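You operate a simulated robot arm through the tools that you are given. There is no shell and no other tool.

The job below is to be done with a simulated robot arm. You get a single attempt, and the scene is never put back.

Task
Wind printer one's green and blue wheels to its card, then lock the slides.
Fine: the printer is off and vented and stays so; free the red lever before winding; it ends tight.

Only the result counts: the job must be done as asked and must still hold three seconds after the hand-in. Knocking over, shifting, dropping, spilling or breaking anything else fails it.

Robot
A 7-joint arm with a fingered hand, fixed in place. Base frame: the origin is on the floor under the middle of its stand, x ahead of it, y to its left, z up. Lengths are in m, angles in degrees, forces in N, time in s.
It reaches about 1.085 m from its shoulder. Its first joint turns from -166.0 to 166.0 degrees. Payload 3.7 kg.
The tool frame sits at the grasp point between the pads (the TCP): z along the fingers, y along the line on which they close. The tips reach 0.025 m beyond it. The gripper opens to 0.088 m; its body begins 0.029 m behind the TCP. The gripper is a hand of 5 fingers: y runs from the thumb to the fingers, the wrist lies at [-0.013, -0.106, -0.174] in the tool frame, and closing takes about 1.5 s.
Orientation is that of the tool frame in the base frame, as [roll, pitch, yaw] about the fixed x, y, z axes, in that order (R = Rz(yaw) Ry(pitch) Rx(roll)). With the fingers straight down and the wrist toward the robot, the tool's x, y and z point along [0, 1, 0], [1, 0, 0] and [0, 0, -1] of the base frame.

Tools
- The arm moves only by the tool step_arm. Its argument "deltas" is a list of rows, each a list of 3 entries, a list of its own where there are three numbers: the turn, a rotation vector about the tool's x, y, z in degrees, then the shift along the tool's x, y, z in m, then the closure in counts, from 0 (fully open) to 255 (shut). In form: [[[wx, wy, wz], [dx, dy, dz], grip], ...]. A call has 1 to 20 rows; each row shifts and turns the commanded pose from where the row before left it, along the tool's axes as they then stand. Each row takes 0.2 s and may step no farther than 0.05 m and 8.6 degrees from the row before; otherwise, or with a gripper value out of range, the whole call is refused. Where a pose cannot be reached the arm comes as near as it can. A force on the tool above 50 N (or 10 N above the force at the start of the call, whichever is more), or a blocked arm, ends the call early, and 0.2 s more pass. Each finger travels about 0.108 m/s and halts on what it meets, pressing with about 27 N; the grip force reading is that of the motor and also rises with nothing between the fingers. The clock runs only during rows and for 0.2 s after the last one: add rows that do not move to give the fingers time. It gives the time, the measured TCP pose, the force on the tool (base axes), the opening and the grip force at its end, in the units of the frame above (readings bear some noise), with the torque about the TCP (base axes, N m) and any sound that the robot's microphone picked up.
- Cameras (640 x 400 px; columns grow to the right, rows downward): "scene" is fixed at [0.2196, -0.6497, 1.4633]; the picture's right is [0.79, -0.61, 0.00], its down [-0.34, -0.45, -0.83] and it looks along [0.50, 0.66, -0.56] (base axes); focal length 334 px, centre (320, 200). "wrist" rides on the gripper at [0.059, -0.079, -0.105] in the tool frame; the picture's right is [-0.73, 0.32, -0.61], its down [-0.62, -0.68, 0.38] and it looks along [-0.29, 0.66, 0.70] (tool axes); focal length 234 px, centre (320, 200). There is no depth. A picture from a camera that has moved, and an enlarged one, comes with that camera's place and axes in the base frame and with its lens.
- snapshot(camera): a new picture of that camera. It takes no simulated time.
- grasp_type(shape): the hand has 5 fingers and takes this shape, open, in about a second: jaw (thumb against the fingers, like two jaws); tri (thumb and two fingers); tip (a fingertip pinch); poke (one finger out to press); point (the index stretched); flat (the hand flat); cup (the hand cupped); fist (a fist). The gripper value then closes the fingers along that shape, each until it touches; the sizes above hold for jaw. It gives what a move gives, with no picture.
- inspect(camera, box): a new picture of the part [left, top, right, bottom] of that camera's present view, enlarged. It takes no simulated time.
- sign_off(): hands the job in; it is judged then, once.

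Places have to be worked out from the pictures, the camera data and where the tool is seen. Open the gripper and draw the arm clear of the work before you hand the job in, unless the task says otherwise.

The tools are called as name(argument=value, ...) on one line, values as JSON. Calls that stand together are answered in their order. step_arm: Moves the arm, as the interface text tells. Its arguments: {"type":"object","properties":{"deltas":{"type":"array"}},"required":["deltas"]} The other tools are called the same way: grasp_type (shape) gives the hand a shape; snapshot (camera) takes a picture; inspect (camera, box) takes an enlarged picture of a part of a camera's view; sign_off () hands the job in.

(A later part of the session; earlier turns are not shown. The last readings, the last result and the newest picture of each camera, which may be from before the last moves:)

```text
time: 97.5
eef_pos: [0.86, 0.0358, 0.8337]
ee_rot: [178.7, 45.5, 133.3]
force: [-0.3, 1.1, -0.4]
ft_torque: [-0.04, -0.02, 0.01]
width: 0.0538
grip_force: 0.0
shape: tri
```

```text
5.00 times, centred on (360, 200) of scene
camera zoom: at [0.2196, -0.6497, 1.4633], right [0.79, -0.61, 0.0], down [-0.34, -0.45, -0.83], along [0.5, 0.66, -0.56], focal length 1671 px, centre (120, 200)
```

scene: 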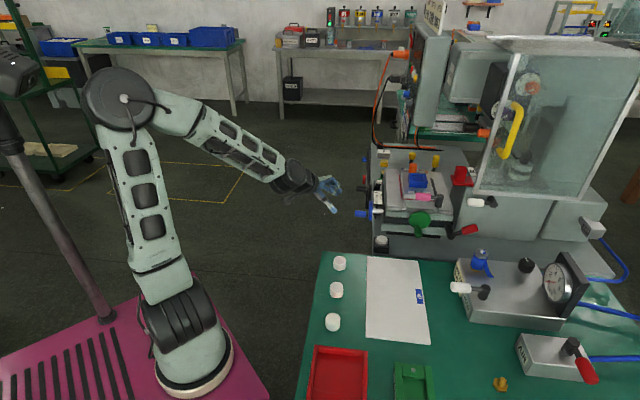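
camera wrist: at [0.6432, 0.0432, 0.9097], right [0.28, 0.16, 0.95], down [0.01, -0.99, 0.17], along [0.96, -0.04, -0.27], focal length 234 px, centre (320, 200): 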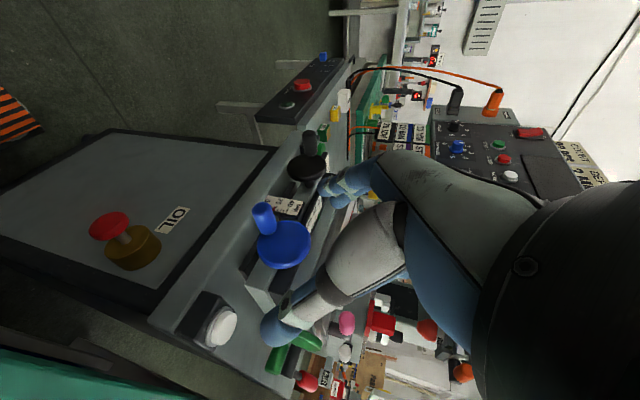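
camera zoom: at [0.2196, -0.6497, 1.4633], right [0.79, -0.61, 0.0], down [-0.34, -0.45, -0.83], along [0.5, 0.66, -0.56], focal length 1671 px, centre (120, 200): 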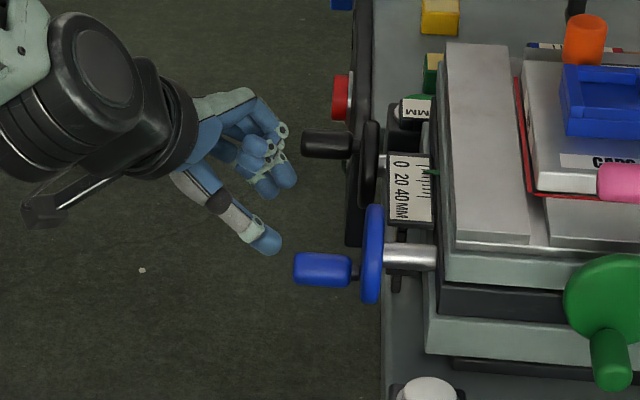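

Handle appears exactly where predicted, between thumb and fingers. I advance 6 cm along the hand axis onto it.

step_arm(deltas=[[[0, 0, 0], [0, 0, 0.02], 100], [[0, 0, 0], [0, 0, 0.02], 100], [[0, 0, 0], [0, 0, 0.02], 100], [[0, 0, 0], [0, 0, 0], 100]])

inspect(camera="wrist", box=[200, 140, 440, 340])

inspect(camera="scene", box=[340, 175, 400, 235])

```text
time: 98.5
eef_pos: [0.8905, 0.0047, 0.7906]
ee_rot: [178.7, 45.5, 133.4]
force: [-0.2, 0.8, 0.1]
ft_torque: [0.0, 0.0, -0.03]
width: 0.0539
grip_force: 0.0
shape: tri
```

```text
2.00 times, centred on (320, 240) of wrist
camera zoom: at [0.7526, 0.0318, 0.8212], right [0.27, 0.16, 0.95], down [0.01, -0.99, 0.17], along [0.96, -0.04, -0.27], focal length 468 px, centre (320, 120)
```

zoom: 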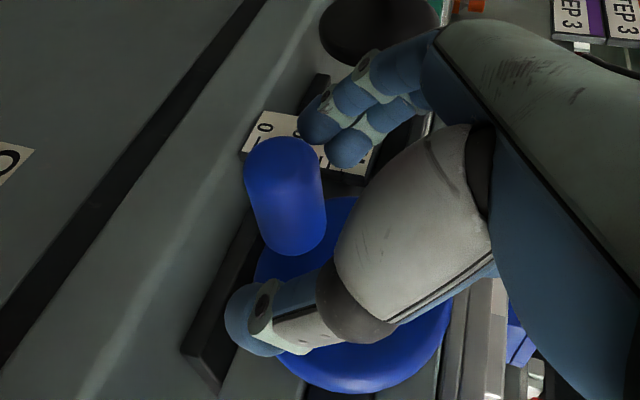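

```text
6.67 times, centred on (370, 205) of scene
camera zoom: at [0.2196, -0.6497, 1.4633], right [0.79, -0.61, 0.0], down [-0.34, -0.45, -0.83], along [0.5, 0.66, -0.56], focal length 2228 px, centre (-13, 167)
```

zoom: 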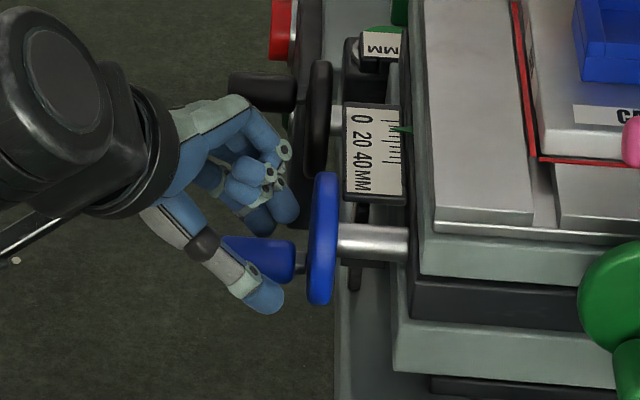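

The handle lies between thumb and fingers with no contact. I close on it.

step_arm(deltas=[[[0, 0, 0], [0, 0, 0], 160], [[0, 0, 0], [0, 0, 0], 200], [[0, 0, 0], [0, 0, 0], 240], [[0, 0, 0], [0, 0, 0], 255], [[0, 0, 0], [0, 0, 0], 255], [[0, 0, 0], [0, 0, 0], 255], [[0, 0, 0], [0, 0, 0], 255]])

inspect(camera="wrist", box=[200, 140, 440, 340])

inspect(camera="scene", box=[340, 175, 400, 235])

```text
time: 100.1
eef_pos: [0.8904, 0.004, 0.7897]
ee_rot: [178.8, 45.5, 133.5]
force: [-2.4, -1.2, -0.5]
ft_torque: [-0.02, 0.01, -0.05]
width: 0.0164
grip_force: 27.2
shape: tri
```

```text
2.00 times, centred on (320, 240) of wrist
camera zoom: at [0.7525, 0.0318, 0.8213], right [0.27, 0.16, 0.95], down [0.01, -0.99, 0.17], along [0.96, -0.04, -0.27], focal length 468 px, centre (320, 120)
```

zoom: 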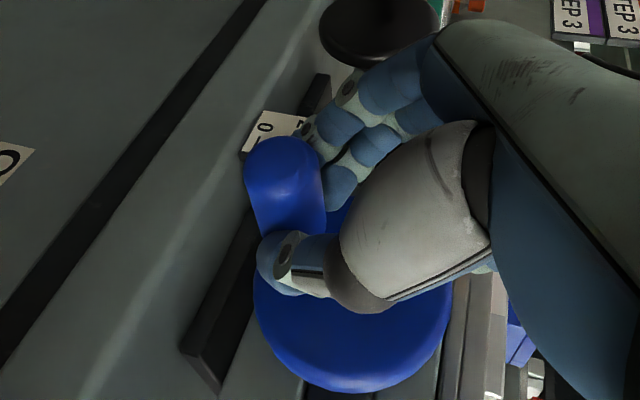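

```text
6.67 times, centred on (370, 205) of scene
camera zoom: at [0.2196, -0.6497, 1.4633], right [0.79, -0.61, 0.0], down [-0.34, -0.45, -0.83], along [0.5, 0.66, -0.56], focal length 2228 px, centre (-13, 167)
```

zoom: 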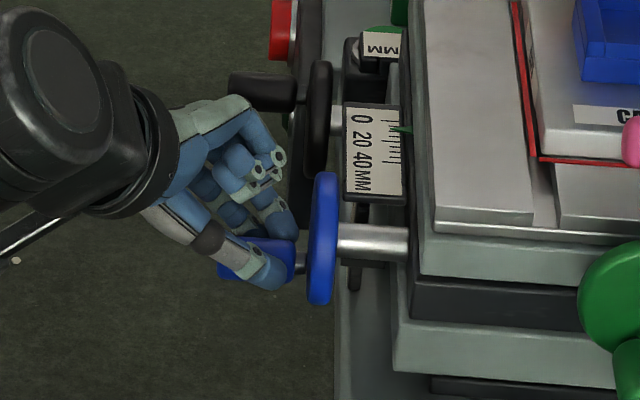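

Excellent grip (27 N, almost no side load). I crank clockwise as seen from the wheel's side: first from the bottom toward the rear and up, to about 98°.

step_arm(deltas=[[[0, 0, 0], [-0.0021, 0.0053, -0.0022], 255], [[0, 0, 0], [-0.003, 0.0044, -0.0031], 255], [[0, 0, 0], [-0.0037, 0.0031, -0.0037], 255], [[0, 0, 0], [-0.0042, 0.0016, -0.0042], 255], [[0, 0, 0], [-0.0044, 0, -0.0043], 255], [[0, 0, 0], [0, 0, 0], 255]])

inspect(camera="scene", box=[340, 175, 400, 235])

inspect(camera="wrist", box=[200, 140, 440, 340])

```text
time: 101.5
eef_pos: [0.8999, 0.0152, 0.8171]
ee_rot: [178.8, 45.5, 133.4]
force: [-1.2, 7.9, -1.2]
ft_torque: [0.08, 0.01, 0.13]
width: 0.0156
grip_force: 26.9
shape: tri
```

```text
6.67 times, centred on (370, 205) of scene
camera zoom: at [0.2196, -0.6497, 1.4633], right [0.79, -0.61, 0.0], down [-0.34, -0.45, -0.83], along [0.5, 0.66, -0.56], focal length 2228 px, centre (-13, 167)
```

zoom: 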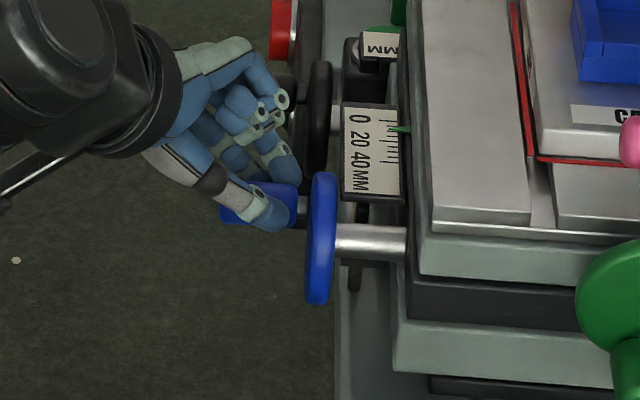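

```text
2.00 times, centred on (320, 240) of wrist
camera zoom: at [0.7625, 0.0425, 0.8462], right [0.27, 0.16, 0.95], down [0.01, -0.99, 0.16], along [0.96, -0.04, -0.27], focal length 468 px, centre (320, 120)
```

zoom: 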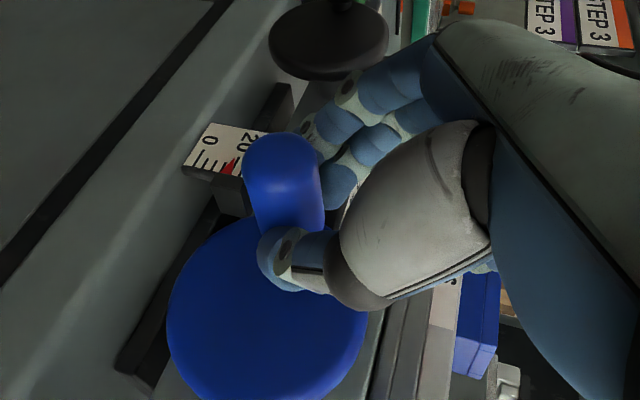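

The stage moved left (reading up ~1 mm), so clockwise is the wrong way for blue. I reverse: back down through the bottom and on toward the front.

step_arm(deltas=[[[0, 0, 0], [0.0044, 0, 0.0043], 255], [[0, 0, 0], [0.0042, -0.0016, 0.0042], 255], [[0, 0, 0], [0.0037, -0.0031, 0.0037], 255], [[0, 0, 0], [0.003, -0.0044, 0.0031], 255], [[0, 0, 0], [0.0021, -0.0053, 0.0022], 255], [[0, 0, 0], [0.001, -0.0059, 0.0011], 255], [[0, 0, 0], [-0.0001, -0.0061, 0], 255], [[0, 0, 0], [-0.0012, -0.0059, -0.0011], 255], [[0, 0, 0], [-0.0022, -0.0053, -0.0021], 255], [[0, 0, 0], [0, 0, 0], 255]])

inspect(camera="scene", box=[340, 175, 400, 235])

inspect(camera="wrist", box=[200, 140, 440, 340])

```text
time: 103.7
eef_pos: [0.8727, -0.0109, 0.794]
ee_rot: [178.7, 45.5, 133.3]
force: [2.3, 5.4, 3.7]
ft_torque: [0.01, -0.13, 0.08]
width: 0.0163
grip_force: 26.9
shape: tri
```

```text
6.67 times, centred on (370, 205) of scene
camera zoom: at [0.2196, -0.6497, 1.4633], right [0.79, -0.61, 0.0], down [-0.34, -0.45, -0.83], along [0.5, 0.66, -0.56], focal length 2228 px, centre (-13, 167)
```

zoom: 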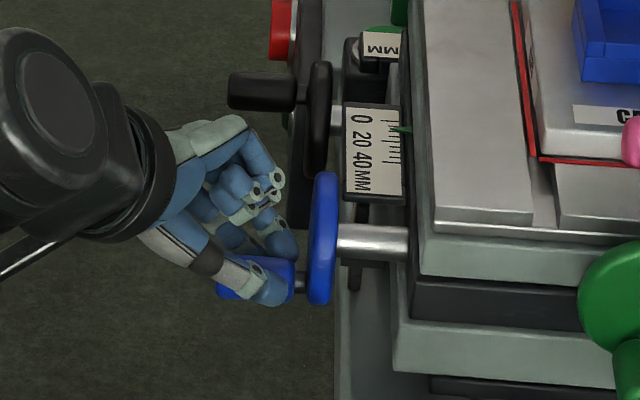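

```text
2.00 times, centred on (320, 240) of wrist
camera zoom: at [0.7357, 0.0152, 0.8243], right [0.27, 0.16, 0.95], down [0.01, -0.99, 0.17], along [0.96, -0.04, -0.27], focal length 468 px, centre (320, 120)
```

zoom: 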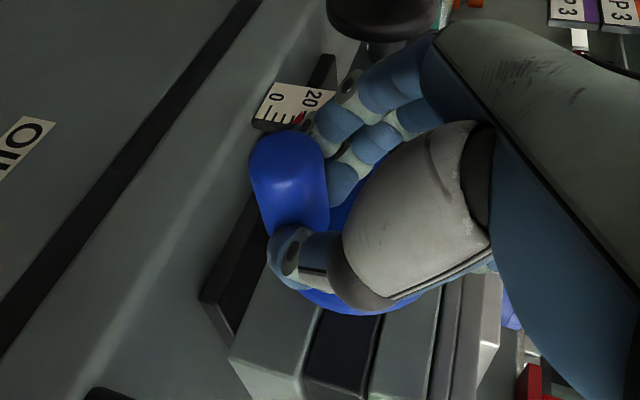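

Works smoothly and the stage moves back right. I continue up the front side and over the top.

step_arm(deltas=[[[0, 0, 0], [-0.0031, -0.0043, -0.003], 255], [[0, 0, 0], [-0.0038, -0.003, -0.0037], 255], [[0, 0, 0], [-0.0042, -0.0015, -0.0041], 255], [[0, 0, 0], [-0.0043, 0.0001, -0.0043], 255], [[0, 0, 0], [-0.0042, 0.0016, -0.0041], 255], [[0, 0, 0], [-0.0037, 0.0031, -0.0037], 255], [[0, 0, 0], [-0.0031, 0.0044, -0.0031], 255], [[0, 0, 0], [-0.0021, 0.0053, -0.0022], 255], [[0, 0, 0], [-0.001, 0.0059, -0.0011], 255], [[0, 0, 0], [0, 0, 0], 255]])

inspect(camera="scene", box=[340, 175, 400, 235])

inspect(camera="wrist", box=[200, 140, 440, 340])

```text
time: 105.9
eef_pos: [0.8806, -0.0038, 0.8355]
ee_rot: [178.7, 45.5, 133.3]
force: [0.8, -7.4, -0.9]
ft_torque: [-0.15, -0.06, -0.12]
width: 0.0152
grip_force: 27.2
shape: tri
```

```text
6.67 times, centred on (370, 205) of scene
camera zoom: at [0.2196, -0.6497, 1.4633], right [0.79, -0.61, 0.0], down [-0.34, -0.45, -0.83], along [0.5, 0.66, -0.56], focal length 2228 px, centre (-13, 167)
```

zoom: 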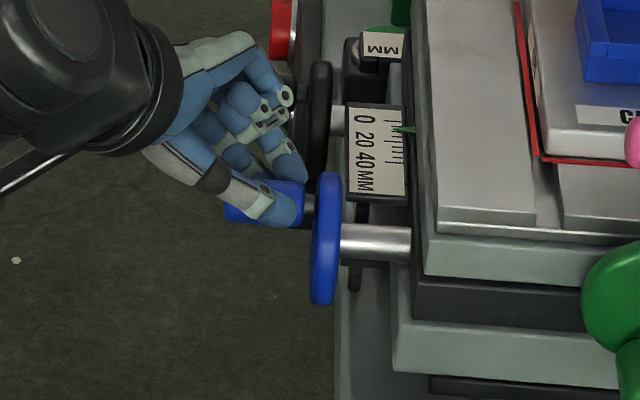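

```text
2.00 times, centred on (320, 240) of wrist
camera zoom: at [0.7437, 0.0225, 0.8657], right [0.27, 0.16, 0.95], down [0.01, -0.99, 0.16], along [0.96, -0.04, -0.27], focal length 468 px, centre (320, 120)
```

zoom: 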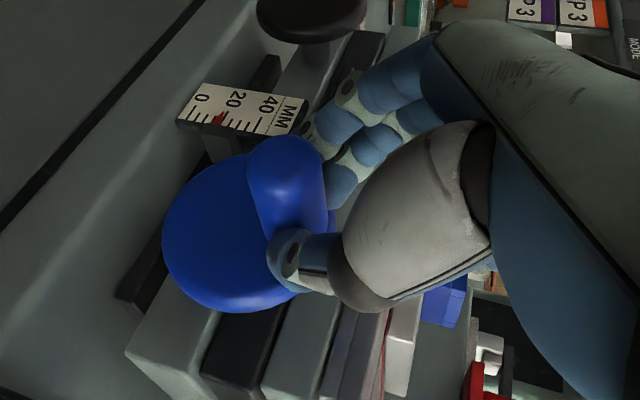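

The stage keeps shifting right as wanted. I carry on over the top and down the rear side, following the slide's drift to the right a little.

step_arm(deltas=[[[0, 0, 0], [-0.0002, 0.0061, 0.0003], 255], [[0, 0, 0], [0.0009, 0.0059, 0.0014], 255], [[0, 0, 0], [0.0019, 0.0053, 0.0024], 255], [[0, 0, 0], [0.0028, 0.0043, 0.0033], 255], [[0, 0, 0], [0.0035, 0.003, 0.004], 255], [[0, 0, 0], [0.0039, 0.0015, 0.0044], 255], [[0, 0, 0], [0.0042, 0, 0.0045], 255], [[0, 0, 0], [0.004, -0.0016, 0.0044], 255], [[0, 0, 0], [0.0035, -0.0031, 0.0039], 255], [[0, 0, 0], [0.0028, -0.0044, 0.0033], 255], [[0, 0, 0], [0.0019, -0.0053, 0.0024], 255], [[0, 0, 0], [0, 0, 0], 255]])

inspect(camera="scene", box=[340, 175, 400, 235])

inspect(camera="wrist", box=[200, 140, 440, 340])

```text
time: 108.5
eef_pos: [0.8928, 0.0008, 0.7899]
ee_rot: [178.7, 45.6, 133.2]
force: [-2.2, 3.7, 4.6]
ft_torque: [-0.08, -0.09, -0.03]
width: 0.016
grip_force: 26.9
shape: tri
```

```text
6.67 times, centred on (370, 205) of scene
camera zoom: at [0.2196, -0.6497, 1.4633], right [0.79, -0.61, 0.0], down [-0.34, -0.45, -0.83], along [0.5, 0.66, -0.56], focal length 2228 px, centre (-13, 167)
```

zoom: 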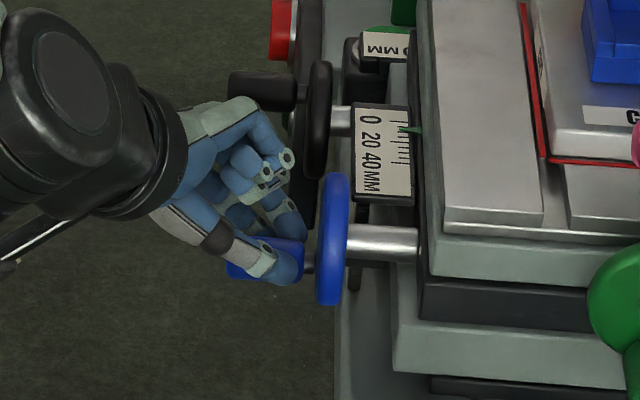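

```text
2.00 times, centred on (320, 240) of wrist
camera zoom: at [0.7551, 0.0285, 0.821], right [0.27, 0.16, 0.95], down [0.01, -0.99, 0.17], along [0.96, -0.04, -0.27], focal length 468 px, centre (320, 120)
```

zoom: 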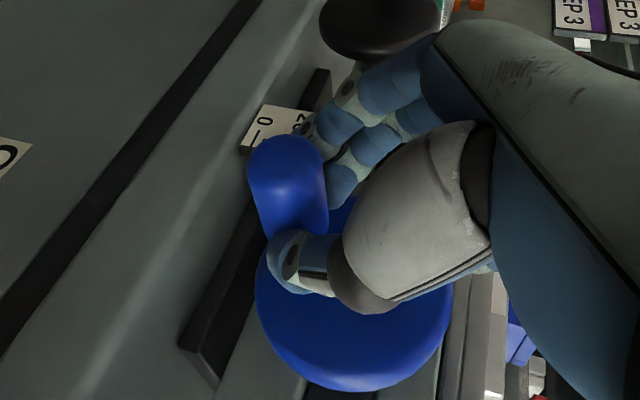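

One full turn back: the stage moved right by 5 mm, so blue should be near 13.5. I wind on through the bottom, front and top again.

step_arm(deltas=[[[0, 0, 0], [0.0008, -0.0059, 0.0013], 255], [[0, 0, 0], [-0.0003, -0.0061, 0.0002], 255], [[0, 0, 0], [-0.0014, -0.0059, -0.0009], 255], [[0, 0, 0], [-0.0024, -0.0053, -0.0019], 255], [[0, 0, 0], [-0.0033, -0.0043, -0.0028], 255], [[0, 0, 0], [-0.004, -0.003, -0.0035], 255], [[0, 0, 0], [-0.0044, -0.0015, -0.0039], 255], [[0, 0, 0], [-0.0045, 0.0001, -0.0041], 255], [[0, 0, 0], [-0.0044, 0.0016, -0.0039], 255], [[0, 0, 0], [-0.0039, 0.0031, -0.0035], 255], [[0, 0, 0], [-0.0033, 0.0044, -0.0029], 255], [[0, 0, 0], [-0.0023, 0.0053, -0.002], 255], [[0, 0, 0], [-0.0012, 0.0059, -0.0009], 255], [[0, 0, 0], [0, 0, 0], 255]])

inspect(camera="scene", box=[340, 175, 400, 235])

inspect(camera="wrist", box=[200, 140, 440, 340])

```text
time: 111.5
eef_pos: [0.8878, -0.0092, 0.8357]
ee_rot: [178.8, 45.6, 133.5]
force: [-4.2, 1.8, 1.3]
ft_torque: [-0.01, 0.03, -0.03]
width: 0.0165
grip_force: 27.2
shape: tri
```

```text
6.67 times, centred on (370, 205) of scene
camera zoom: at [0.2196, -0.6497, 1.4633], right [0.79, -0.61, 0.0], down [-0.34, -0.45, -0.83], along [0.5, 0.66, -0.56], focal length 2228 px, centre (-13, 167)
```

zoom: 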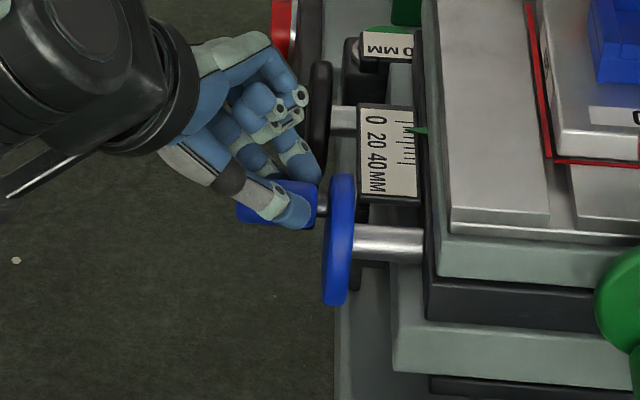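

```text
2.00 times, centred on (320, 240) of wrist
camera zoom: at [0.7494, 0.0176, 0.8659], right [0.27, 0.16, 0.95], down [0.01, -0.99, 0.16], along [0.96, -0.04, -0.27], focal length 468 px, centre (320, 120)
```

zoom: 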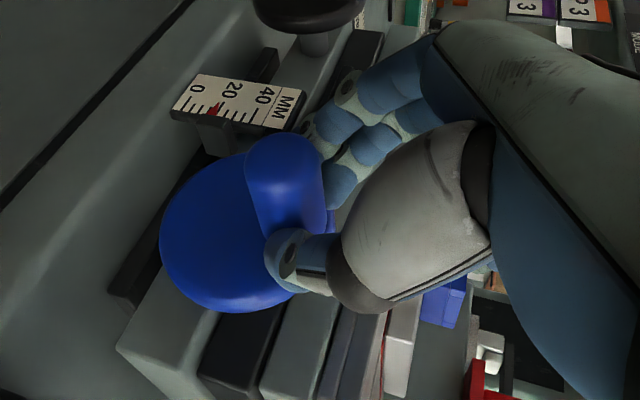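

Estimated about 10.8 now. I add another 45° and then go measure.

step_arm(deltas=[[[0, 0, 0], [-0.0001, 0.0061, 0.0002], 255], [[0, 0, 0], [0.001, 0.0059, 0.0013], 255], [[0, 0, 0], [0.002, 0.0053, 0.0023], 255], [[0, 0, 0], [0, 0, 0], 255]])

inspect(camera="scene", box=[340, 175, 400, 235])

inspect(camera="wrist", box=[180, 0, 440, 180])

```text
time: 112.5
eef_pos: [0.8995, 0.0027, 0.8312]
ee_rot: [178.7, 45.6, 133.3]
force: [-2.4, 2.8, 3.5]
ft_torque: [-0.04, -0.1, -0.02]
width: 0.0163
grip_force: 27.3
shape: tri
```

```text
6.67 times, centred on (370, 205) of scene
camera zoom: at [0.2196, -0.6497, 1.4633], right [0.79, -0.61, 0.0], down [-0.34, -0.45, -0.83], along [0.5, 0.66, -0.56], focal length 2228 px, centre (-13, 167)
```

zoom: 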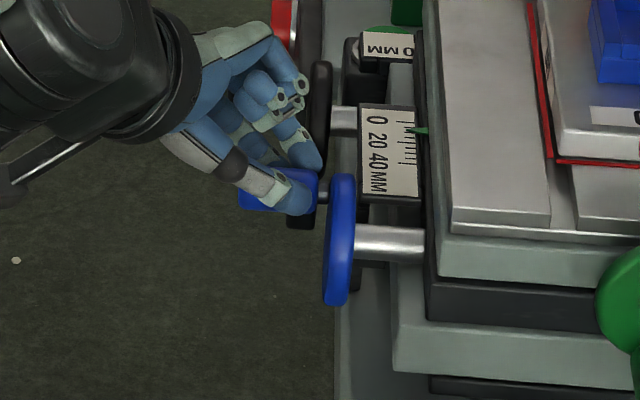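

```text
2.22 times, centred on (310, 90) of wrist
camera zoom: at [0.762, 0.0296, 0.8615], right [0.27, 0.16, 0.95], down [0.01, -0.99, 0.17], along [0.96, -0.04, -0.27], focal length 520 px, centre (342, 444)
```

zoom: 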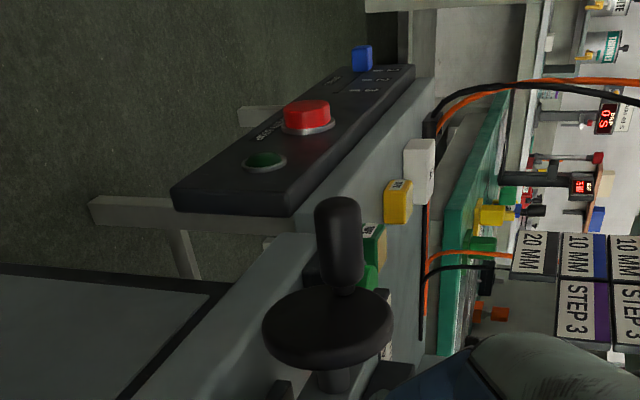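

Now I release the blue handle, back away along the hand axis, and return to the fingers-down posture to read both scales.

step_arm(deltas=[[[0, 0, 0], [0, 0, 0], 200], [[0, 0, 0], [0, 0, 0], 120], [[0, 0, 0], [0, 0, 0], 80], [[0, 0, 0], [0, 0, -0.02], 60], [[0, 0, 0], [0, 0, -0.04], 40], [[0, 0, 0], [0, 0, -0.05], 0], [[0, 0, 0], [0, 0, -0.05], 0], [[0, 0, 0], [-0.03, 0, -0.03], 0], [[0, 0, 0], [-0.03, 0, -0.03], 0], [[0, 7.5, 0], [0, 0, 0], 0], [[0, 7.5, 0], [0, 0, 0], 0], [[0, 7.5, 0], [0, 0, 0], 0], [[0, 7.5, 0], [0, 0, 0], 0], [[0, 7.5, 0], [0, 0, 0], 0], [[0, 7.5, 0], [0, 0, 0], 0], [[0, 0, 0], [0, 0, 0], 0]])

step_arm(deltas=[[[0, 0, 8.3], [0, 0, 0], 0], [[0, 0, 8.3], [0, 0, 0], 0], [[0, 0, 8.3], [0, 0, 0], 0], [[0, 0, 8.3], [0, 0, 0], 0], [[0, 0, 8.3], [0, 0, 0], 0], [[0, 0, 8.3], [0, 0, 0], 0], [[0, 0, 8.3], [0, 0, 0], 0], [[0, 0, 8.3], [0, 0, 0], 0], [[0, 0, 8.3], [0, 0, 0], 0], [[0, 0, 8.3], [0, 0, 0], 0], [[0, 0, 8.3], [0, 0, 0], 0], [[0, 0, 8.3], [0, 0, 0], 0], [[0, 0, 8.3], [0, 0, 0], 0], [[0, 0, 8.3], [0, 0, 0], 0], [[0, 0, 0], [0, 0, 0], 0]])

snapshot(camera="scene")

```text
time: 115.9
eef_pos: [0.8174, 0.0822, 1.027]
ee_rot: [179.1, 0.4, 134.4]
force: [0.8, -0.1, 0.2]
ft_torque: [0.0, -0.04, -0.02]
width: 0.0877
grip_force: 0.1
shape: tri
```

```text
time: 119.1
eef_pos: [0.8182, 0.0823, 1.0277]
ee_rot: [179.1, 0.3, 126.0]
force: [-0.3, 0.2, 0.1]
ft_torque: [-0.01, 0.0, -0.01]
width: 0.0876
grip_force: 0.0
shape: tri
out of reach, approached as far as the arm can: row 2, 3, 4, 5, 6, 7, 8, 9, 10, 11, 12, 13, 14
```

```text
taken
```

scene: 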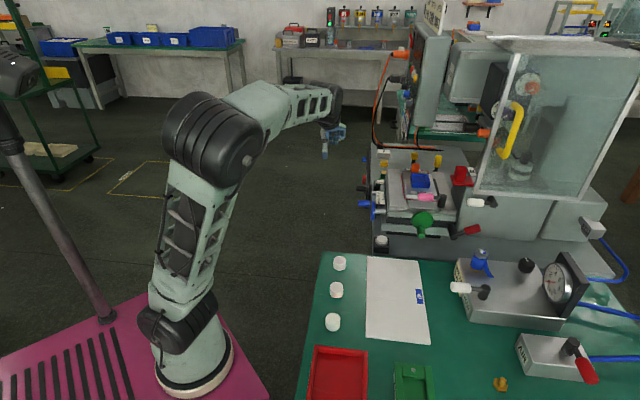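

The wrist is wound up the other way round in this posture, so I unwind along the path I came: first tip the hand up to horizontal, then roll back.

step_arm(deltas=[[[0, 0, -8.3], [0, 0, 0], 0], [[-3.08, -7.47, -1.97], [0, 0, 0], 0], [[-3.08, -7.47, -1.97], [0, 0, 0], 0], [[-3.08, -7.47, -1.97], [0, 0, 0], 0], [[-3.08, -7.47, -1.97], [0, 0, 0], 0], [[-3.08, -7.47, -1.97], [0, 0, 0], 0], [[-3.08, -7.47, -1.97], [0, 0, 0], 0], [[-3.08, -7.47, -1.97], [0, 0, 0], 0], [[-3.08, -7.47, -1.97], [0, 0, 0], 0], [[-3.08, -7.47, -1.97], [0, 0, 0], 0], [[-3.08, -7.47, -1.97], [0, 0, 0], 0], [[0, 0, 0], [0, 0, 0], 0]])

step_arm(deltas=[[[0, 0, -8], [0, 0, 0], 0], [[0, 0, -8], [0, 0, 0], 0], [[0, 0, -8], [0, 0, 0], 0], [[0, 0, -8], [0, 0, 0], 0], [[0, 0, -8], [0, 0, 0], 0], [[0, 0, -8], [0, 0, 0], 0], [[0, 0, -8], [0, 0, 0], 0], [[0, 0, -8], [0, 0, 0], 0], [[0, 0, -8], [0, 0, 0], 0], [[0, 0, -8], [0, 0, 0], 0], [[0, 0, -8], [0, 0, 0], 0], [[0, 0, 0], [0, 0, 0], 0]])

snapshot(camera="scene")

```text
time: 121.7
eef_pos: [0.8164, 0.0813, 1.0276]
ee_rot: [128.6, 76.1, 116.3]
force: [0.1, -0.5, 0.0]
ft_torque: [0.0, 0.0, -0.03]
width: 0.0877
grip_force: 0.1
shape: tri
```

```text
time: 124.3
eef_pos: [0.8169, 0.081, 1.0281]
ee_rot: [-99.0, 12.8, -103.3]
force: [0.6, 0.0, 1.3]
ft_torque: [0.05, 0.0, 0.02]
width: 0.088
grip_force: 0.0
shape: tri
```

```text
taken
```

scene: 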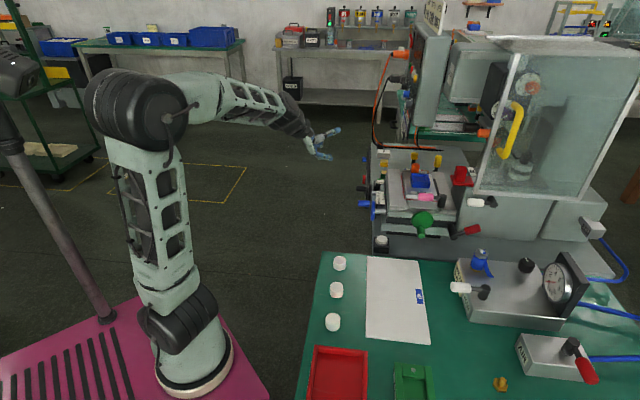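

Unwinding works. I continue: swing back to the front-facing pose and then to fingers-down at yaw 44.

step_arm(deltas=[[[0.24, -8.13, -2.31], [0, 0, 0], 0], [[0.24, -8.13, -2.31], [0, 0, 0], 0], [[0.24, -8.13, -2.31], [0, 0, 0], 0], [[0.24, -8.13, -2.31], [0, 0, 0], 0], [[0.24, -8.13, -2.31], [0, 0, 0], 0], [[0.24, -8.13, -2.31], [0, 0, 0], 0], [[0.24, -8.13, -2.31], [0, 0, 0], 0], [[0, 0, 0], [0, 0, 0], 0]])

step_arm(deltas=[[[-4.62, -4.62, -4.62], [0, 0, 0], 0], [[-4.62, -4.62, -4.62], [0, 0, 0], 0], [[-4.62, -4.62, -4.62], [0, 0, 0], 0], [[-4.62, -4.62, -4.62], [0, 0, 0], 0], [[-4.62, -4.62, -4.62], [0, 0, 0], 0], [[-4.62, -4.62, -4.62], [0, 0, 0], 0], [[-4.62, -4.62, -4.62], [0, 0, 0], 0], [[-4.62, -4.62, -4.62], [0, 0, 0], 0], [[-4.62, -4.62, -4.62], [0, 0, 0], 0], [[-4.62, -4.62, -4.62], [0, 0, 0], 0], [[-4.62, -4.62, -4.62], [0, 0, 0], 0], [[-4.62, -4.62, -4.62], [0, 0, 0], 0], [[-4.62, -4.62, -4.62], [0, 0, 0], 0], [[-4.62, -4.62, -4.62], [0, 0, 0], 0], [[-4.62, -4.62, -4.62], [0, 0, 0], 0], [[0, 0, 0], [0, 0, 0], 0]])

```text
time: 126.1
eef_pos: [0.8173, 0.0814, 1.0282]
ee_rot: [-89.9, 0.1, -45.1]
force: [-0.5, 0.1, -0.5]
ft_torque: [-0.01, -0.01, -0.01]
width: 0.0879
grip_force: 0.0
shape: tri
```

```text
time: 129.5
eef_pos: [0.8166, 0.0826, 1.0282]
ee_rot: [180.0, 0.0, 45.0]
force: [-0.6, 0.4, 0.6]
ft_torque: [-0.02, -0.04, -0.01]
width: 0.0881
grip_force: 0.0
shape: tri
```

Back in the natural posture. I go to the steep rear-left viewing spot for the blue scale again.

step_arm(deltas=[[[0, 0, 6.85], [0, 0, 0], 0], [[0, 0, 6.85], [0, 0, 0], 0], [[0, 0, 6.85], [0, 0, 0], 0], [[0, 0, 6.85], [0, 0, 0], 0], [[0, 0, 0], [0.042, 0.0011, 0], 0], [[0, 0, 0], [0.042, 0.0011, 0], 0], [[0, 0, 0], [0.042, 0.0011, 0], 0], [[0, 0, 0], [0.042, 0.0011, 0], 0], [[0, 0, 0], [0.042, 0.0011, 0], 0], [[0, 0, 0], [0, 0, 0.035], 0], [[0, 0, 0], [0, 0, 0.035], 0], [[0, 0, 0], [0, 0, 0], 0]])

snapshot(camera="wrist")

inspect(camera="wrist", box=[205, 150, 253, 200])

inspect(camera="wrist", box=[212, 155, 244, 180])

```text
time: 132.1
eef_pos: [1.0194, 0.1406, 0.9563]
ee_rot: [-179.9, 0.0, 17.5]
force: [-0.6, 0.3, -0.3]
ft_torque: [-0.01, 0.01, 0.02]
width: 0.0876
grip_force: 0.1
shape: tri
```

```text
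taken
camera wrist: at [1.052, 0.2326, 1.0616], right [-0.59, -0.53, 0.61], down [-0.8, 0.46, -0.38], along [-0.08, -0.71, -0.7], focal length 234 px, centre (320, 200)
```

wrist: 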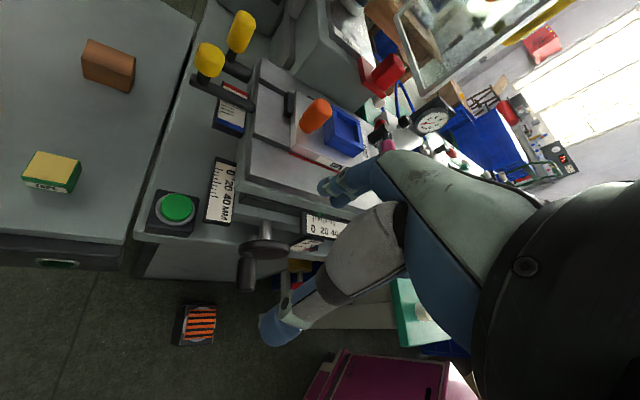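

```text
8.00 times, centred on (229, 175) of wrist
camera zoom: at [1.052, 0.2326, 1.0616], right [-0.59, -0.53, 0.61], down [-0.8, 0.46, -0.38], along [-0.08, -0.71, -0.7], focal length 1873 px, centre (1048, 400)
```

zoom: 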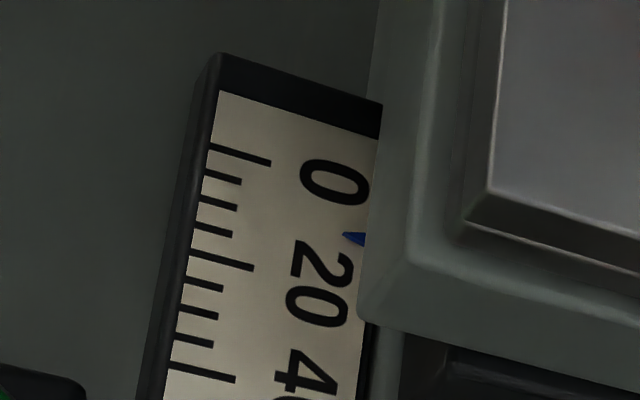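

```text
16.00 times, centred on (228, 168) of wrist
camera zoom: at [1.052, 0.2326, 1.0616], right [-0.59, -0.53, 0.61], down [-0.8, 0.46, -0.38], along [-0.08, -0.71, -0.7], focal length 3747 px, centre (1792, 720)
```

zoom: 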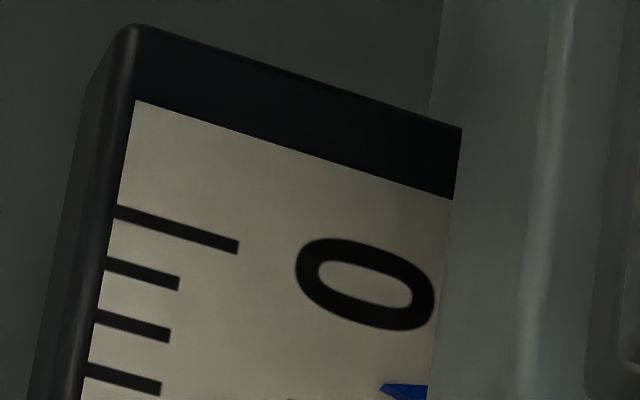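

Apparent 8.7 plus ~1.1 parallax gives about 9.8. I shift the camera a bit further behind the stage, where the parallax is smaller, to confirm.

step_arm(deltas=[[[0, 0, 0], [0.0187, 0.0206, 0], 60], [[0, 0, 0], [0.0187, 0.0206, 0], 120], [[0, 0, 0], [0, 0, 0], 120]])

snapshot(camera="wrist")

```text
time: 132.9
eef_pos: [1.068, 0.1123, 0.9574]
ee_rot: [-180.0, -0.1, 17.4]
force: [-0.7, -0.4, -0.7]
ft_torque: [0.02, -0.02, 0.0]
width: 0.0468
grip_force: 0.1
shape: tri
```

```text
taken
camera wrist: at [1.0997, 0.2036, 1.0623], right [-0.6, -0.53, 0.61], down [-0.8, 0.46, -0.38], along [-0.08, -0.71, -0.7], focal length 234 px, centre (320, 200)
```

wrist: 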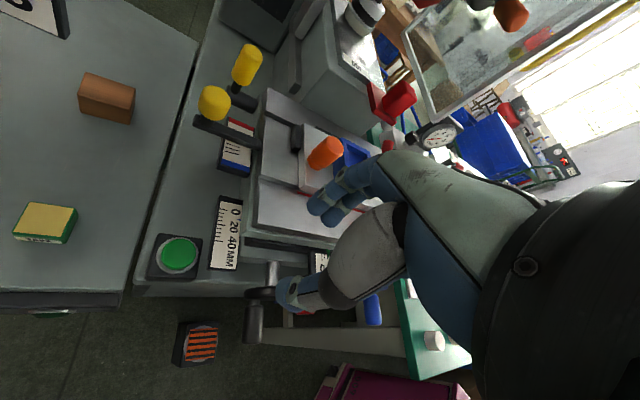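

inspect(camera="wrist", box=[208, 190, 256, 240])

inspect(camera="wrist", box=[214, 195, 246, 220])

inspect(camera="wrist", box=[214, 208, 246, 233])

```text
8.00 times, centred on (232, 215) of wrist
camera zoom: at [1.0997, 0.2036, 1.0623], right [-0.6, -0.53, 0.61], down [-0.8, 0.46, -0.38], along [-0.08, -0.71, -0.7], focal length 1873 px, centre (1024, 80)
```

zoom: 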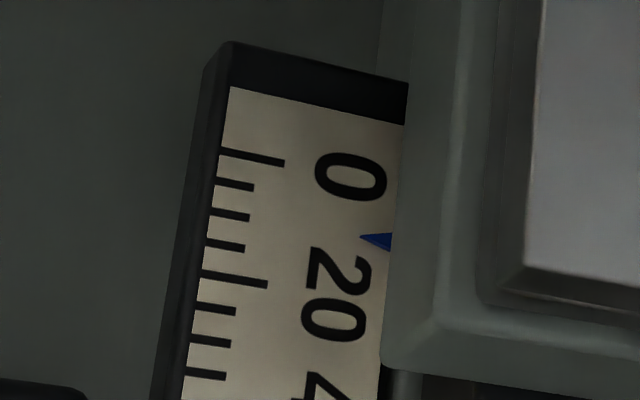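

```text
16.00 times, centred on (230, 208) of wrist
camera zoom: at [1.0997, 0.2036, 1.0623], right [-0.6, -0.53, 0.61], down [-0.8, 0.46, -0.38], along [-0.08, -0.71, -0.7], focal length 3747 px, centre (1760, 80)
```

zoom: 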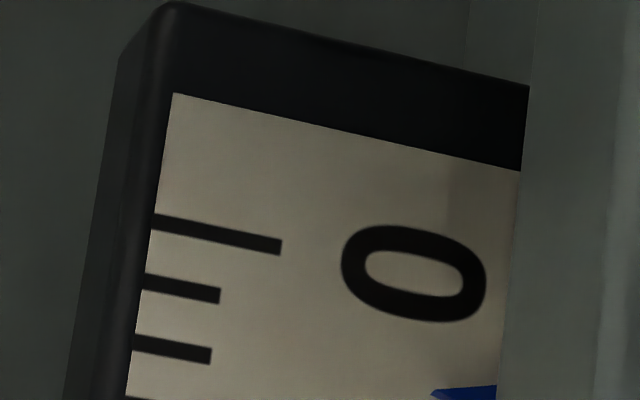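

```text
16.00 times, centred on (230, 220) of wrist
camera zoom: at [1.0997, 0.2036, 1.0623], right [-0.6, -0.53, 0.61], down [-0.8, 0.46, -0.38], along [-0.08, -0.71, -0.7], focal length 3747 px, centre (1760, -128)
```

zoom: 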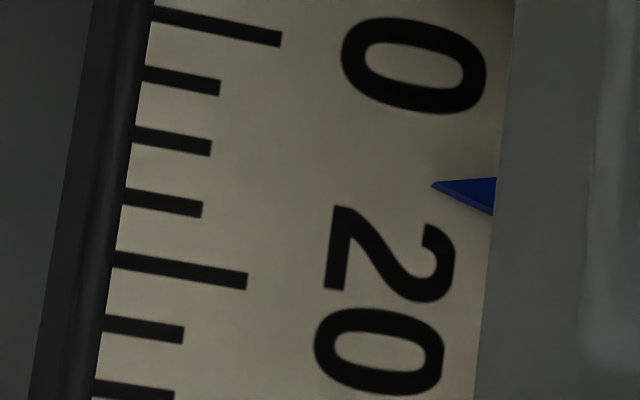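

Here blue reads 9.4 apparent + ~0.75 parallax = about 10.1; together with the other view blue is at 10.0 ± 0.2. Now I re-measure green from directly above its pointer.

step_arm(deltas=[[[0, 0, 0], [0, 0, -0.045], 120], [[0, 0, 0], [-0.0271, 0.0389, 0], 120], [[0, 0, 0], [-0.0271, 0.0389, 0], 120], [[0, 0, 0], [-0.0271, 0.0389, 0], 120], [[0, 0, 0], [-0.0271, 0.0389, 0], 120], [[0, 0, 0], [-0.0271, 0.0389, 0], 120], [[0, 0, -6.9], [0, 0, 0], 120], [[0, 0, -6.9], [0, 0, 0], 120], [[0, 0, -6.9], [0, 0, 0], 120], [[0, 0, -6.9], [0, 0, 0], 120], [[0, 0, 0], [0, 0, 0], 120]])

snapshot(camera="wrist")

```text
time: 135.3
eef_pos: [0.9919, -0.1142, 1.0008]
ee_rot: [-179.9, 0.0, 45.2]
force: [1.1, 0.2, 0.7]
ft_torque: [0.02, 0.0, -0.01]
width: 0.0467
grip_force: 0.1
shape: tri
out of reach, approached as far as the arm can: row 1
```

```text
taken
camera wrist: at [0.978, -0.018, 1.107], right [-0.28, -0.74, 0.61], down [-0.92, 0.04, -0.38], along [0.26, -0.67, -0.7], focal length 234 px, centre (320, 200)
```

wrist: 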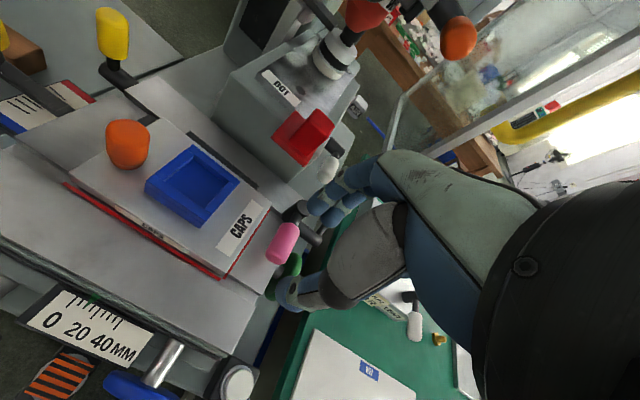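

inspect(camera="wrist", box=[60, 285, 110, 320])

inspect(camera="wrist", box=[70, 288, 102, 308])

inspect(camera="scene", box=[372, 182, 402, 202])

inspect(camera="scene", box=[370, 165, 490, 255])

```text
11.43 times, centred on (85, 302) of wrist
camera zoom: at [0.978, -0.018, 1.107], right [-0.28, -0.74, 0.61], down [-0.92, 0.04, -0.38], along [0.26, -0.67, -0.7], focal length 2676 px, centre (3006, -971)
```

zoom: 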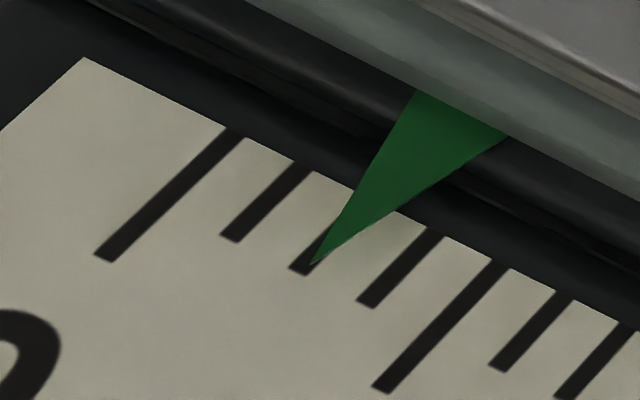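

```text
16.00 times, centred on (86, 298) of wrist
camera zoom: at [0.978, -0.018, 1.107], right [-0.28, -0.74, 0.61], down [-0.92, 0.04, -0.38], along [0.26, -0.67, -0.7], focal length 3747 px, centre (4064, -1368)
```

zoom: 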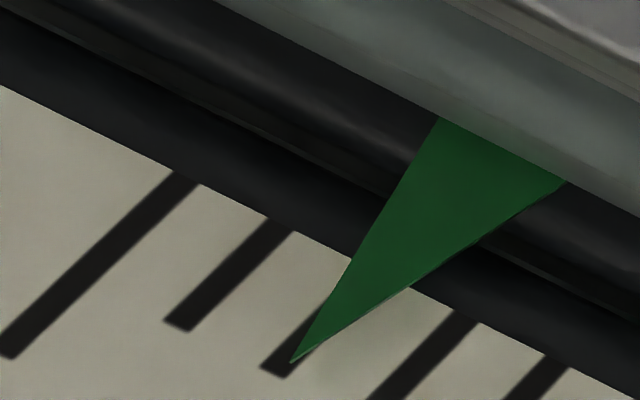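

```text
16.00 times, centred on (387, 192) of scene
camera zoom: at [0.2196, -0.6497, 1.4633], right [0.79, -0.61, 0.0], down [-0.34, -0.45, -0.83], along [0.5, 0.66, -0.56], focal length 5346 px, centre (-752, 328)
```

zoom: 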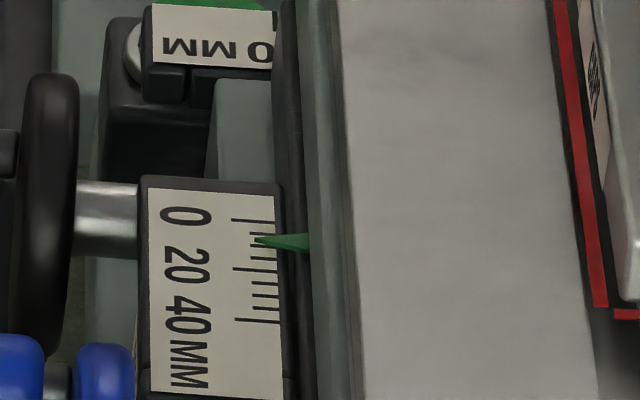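

```text
4.44 times, centred on (430, 210) of scene
camera zoom: at [0.2196, -0.6497, 1.4633], right [0.79, -0.61, 0.0], down [-0.34, -0.45, -0.83], along [0.5, 0.66, -0.56], focal length 1485 px, centre (-169, 156)
```

zoom: 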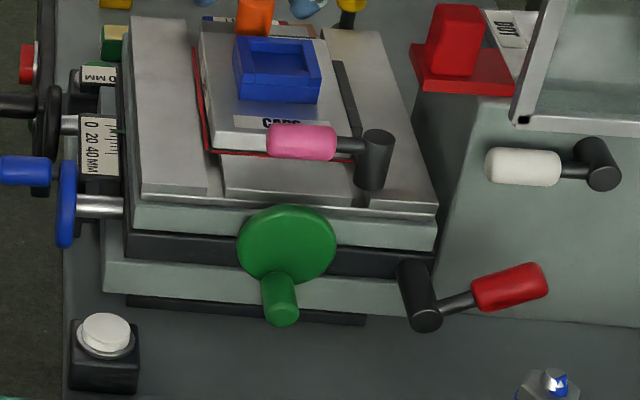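

Green is at about 10.4-10.5, half a millimetre high. I'll back it off about 30° clockwise: first move above the green handle again.

step_arm(deltas=[[[0, 0, 0], [-0.032, 0.0126, 0.0], 100], [[0, 0, 0], [-0.032, 0.0126, 0.0233], 100], [[0, 0, 0], [-0.0321, 0.0125, 0.0233], 100], [[0, 0, 0], [0, 0, 0.03], 100], [[0, 0, 0], [0, 0, 0.03], 100], [[0, 0, 0], [0, 0, 0], 100]])

inspect(camera="wrist", box=[200, 130, 440, 350])

inspect(camera="scene", box=[390, 175, 470, 255])

```text
time: 136.7
eef_pos: [0.9517, -0.2099, 0.8946]
ee_rot: [-179.8, 0.0, 45.2]
force: [-0.6, 0.0, 0.0]
ft_torque: [0.0, -0.01, 0.01]
width: 0.0535
grip_force: 0.0
shape: tri
```

```text
1.82 times, centred on (320, 240) of wrist
camera zoom: at [0.9367, -0.1128, 0.9995], right [-0.28, -0.74, 0.61], down [-0.92, 0.04, -0.38], along [0.26, -0.67, -0.7], focal length 426 px, centre (320, 127)
```

zoom: 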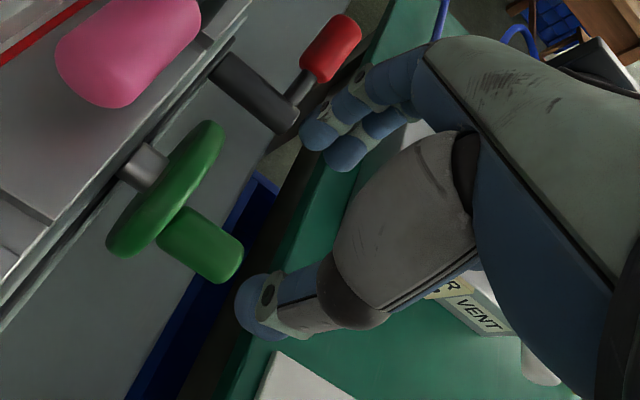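

```text
5.00 times, centred on (430, 215) of scene
camera zoom: at [0.2196, -0.6497, 1.4633], right [0.79, -0.61, 0.0], down [-0.34, -0.45, -0.83], along [0.5, 0.66, -0.56], focal length 1671 px, centre (-230, 125)
```

zoom: 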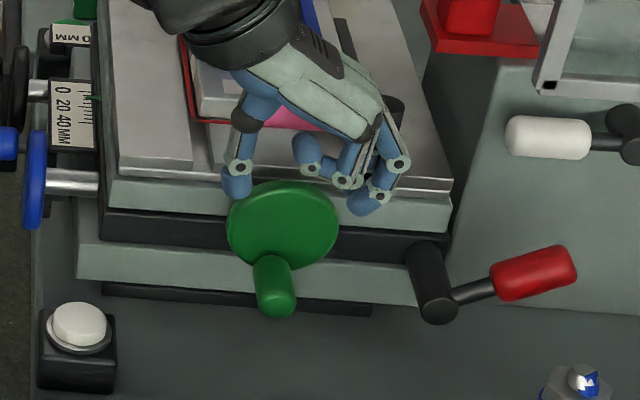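

Alignment looks right. I descend to grip height and close on the handle.

step_arm(deltas=[[[0, 0, 0], [0, -0.001, 0.02], 110], [[0, 0, 0], [0, -0.001, 0.02], 110], [[0, 0, 0], [0, 0, 0.02], 110], [[0, 0, 0], [0, 0, 0.0195], 110], [[0, 0, 0], [0, 0, 0], 160], [[0, 0, 0], [0, 0, 0], 210], [[0, 0, 0], [0, 0, 0], 255], [[0, 0, 0], [0, 0, 0], 255], [[0, 0, 0], [0, 0, 0], 255]])

inspect(camera="scene", box=[395, 195, 455, 255])

inspect(camera="scene", box=[372, 182, 402, 202])

```text
time: 138.7
eef_pos: [0.9501, -0.2077, 0.8146]
ee_rot: [-179.9, 0.0, 45.1]
force: [0.1, -0.4, -6.9]
ft_torque: [0.01, 0.02, -0.01]
width: 0.0163
grip_force: 27.6
shape: tri
```

```text
6.67 times, centred on (425, 225) of scene
camera zoom: at [0.2196, -0.6497, 1.4633], right [0.79, -0.61, 0.0], down [-0.34, -0.45, -0.83], along [0.5, 0.66, -0.56], focal length 2228 px, centre (-380, 33)
```

zoom: 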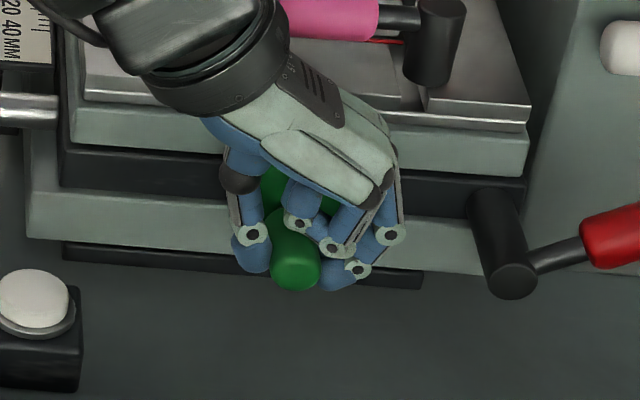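

```text
16.00 times, centred on (387, 192) of scene
camera zoom: at [0.2196, -0.6497, 1.4633], right [0.79, -0.61, 0.0], down [-0.34, -0.45, -0.83], along [0.5, 0.66, -0.56], focal length 5346 px, centre (-752, 328)
```

zoom: 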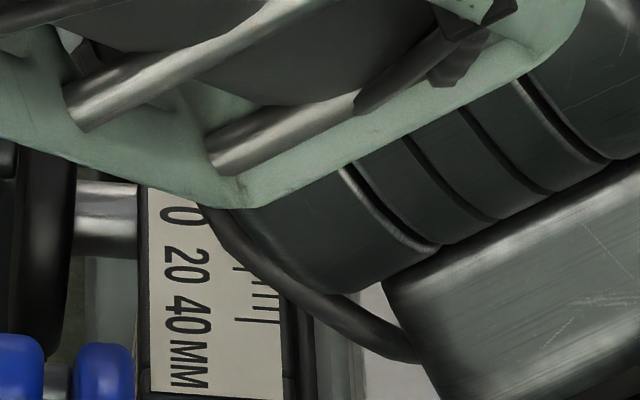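

Gripped centrally. I rotate about 30° clockwise (handle to the left).

step_arm(deltas=[[[0, 0, 0], [0, -0.0039, -0.001], 255], [[0, 0, 0], [0, -0.0037, -0.0017], 255], [[0, 0, 0], [0, -0.0034, -0.0024], 255], [[0, 0, 0], [0, 0, 0], 255]])

inspect(camera="scene", box=[395, 195, 455, 255])

```text
time: 139.7
eef_pos: [0.9415, -0.2006, 0.821]
ee_rot: [-179.9, 0.0, 45.1]
force: [-1.7, 0.2, -6.6]
ft_torque: [0.01, 0.02, 0.0]
width: 0.0162
grip_force: 26.7
shape: tri
```

```text
6.67 times, centred on (425, 225) of scene
camera zoom: at [0.2196, -0.6497, 1.4633], right [0.79, -0.61, 0.0], down [-0.34, -0.45, -0.83], along [0.5, 0.66, -0.56], focal length 2228 px, centre (-380, 33)
```

zoom: 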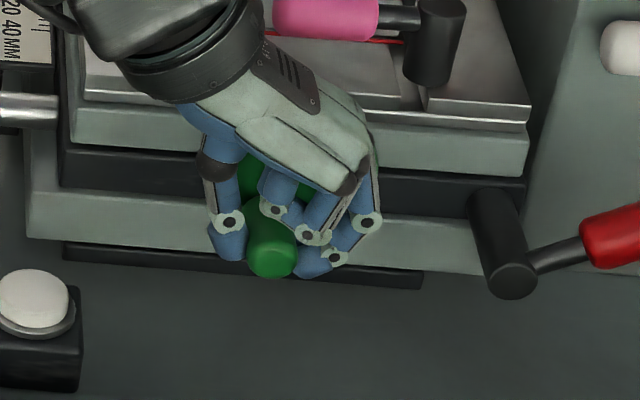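

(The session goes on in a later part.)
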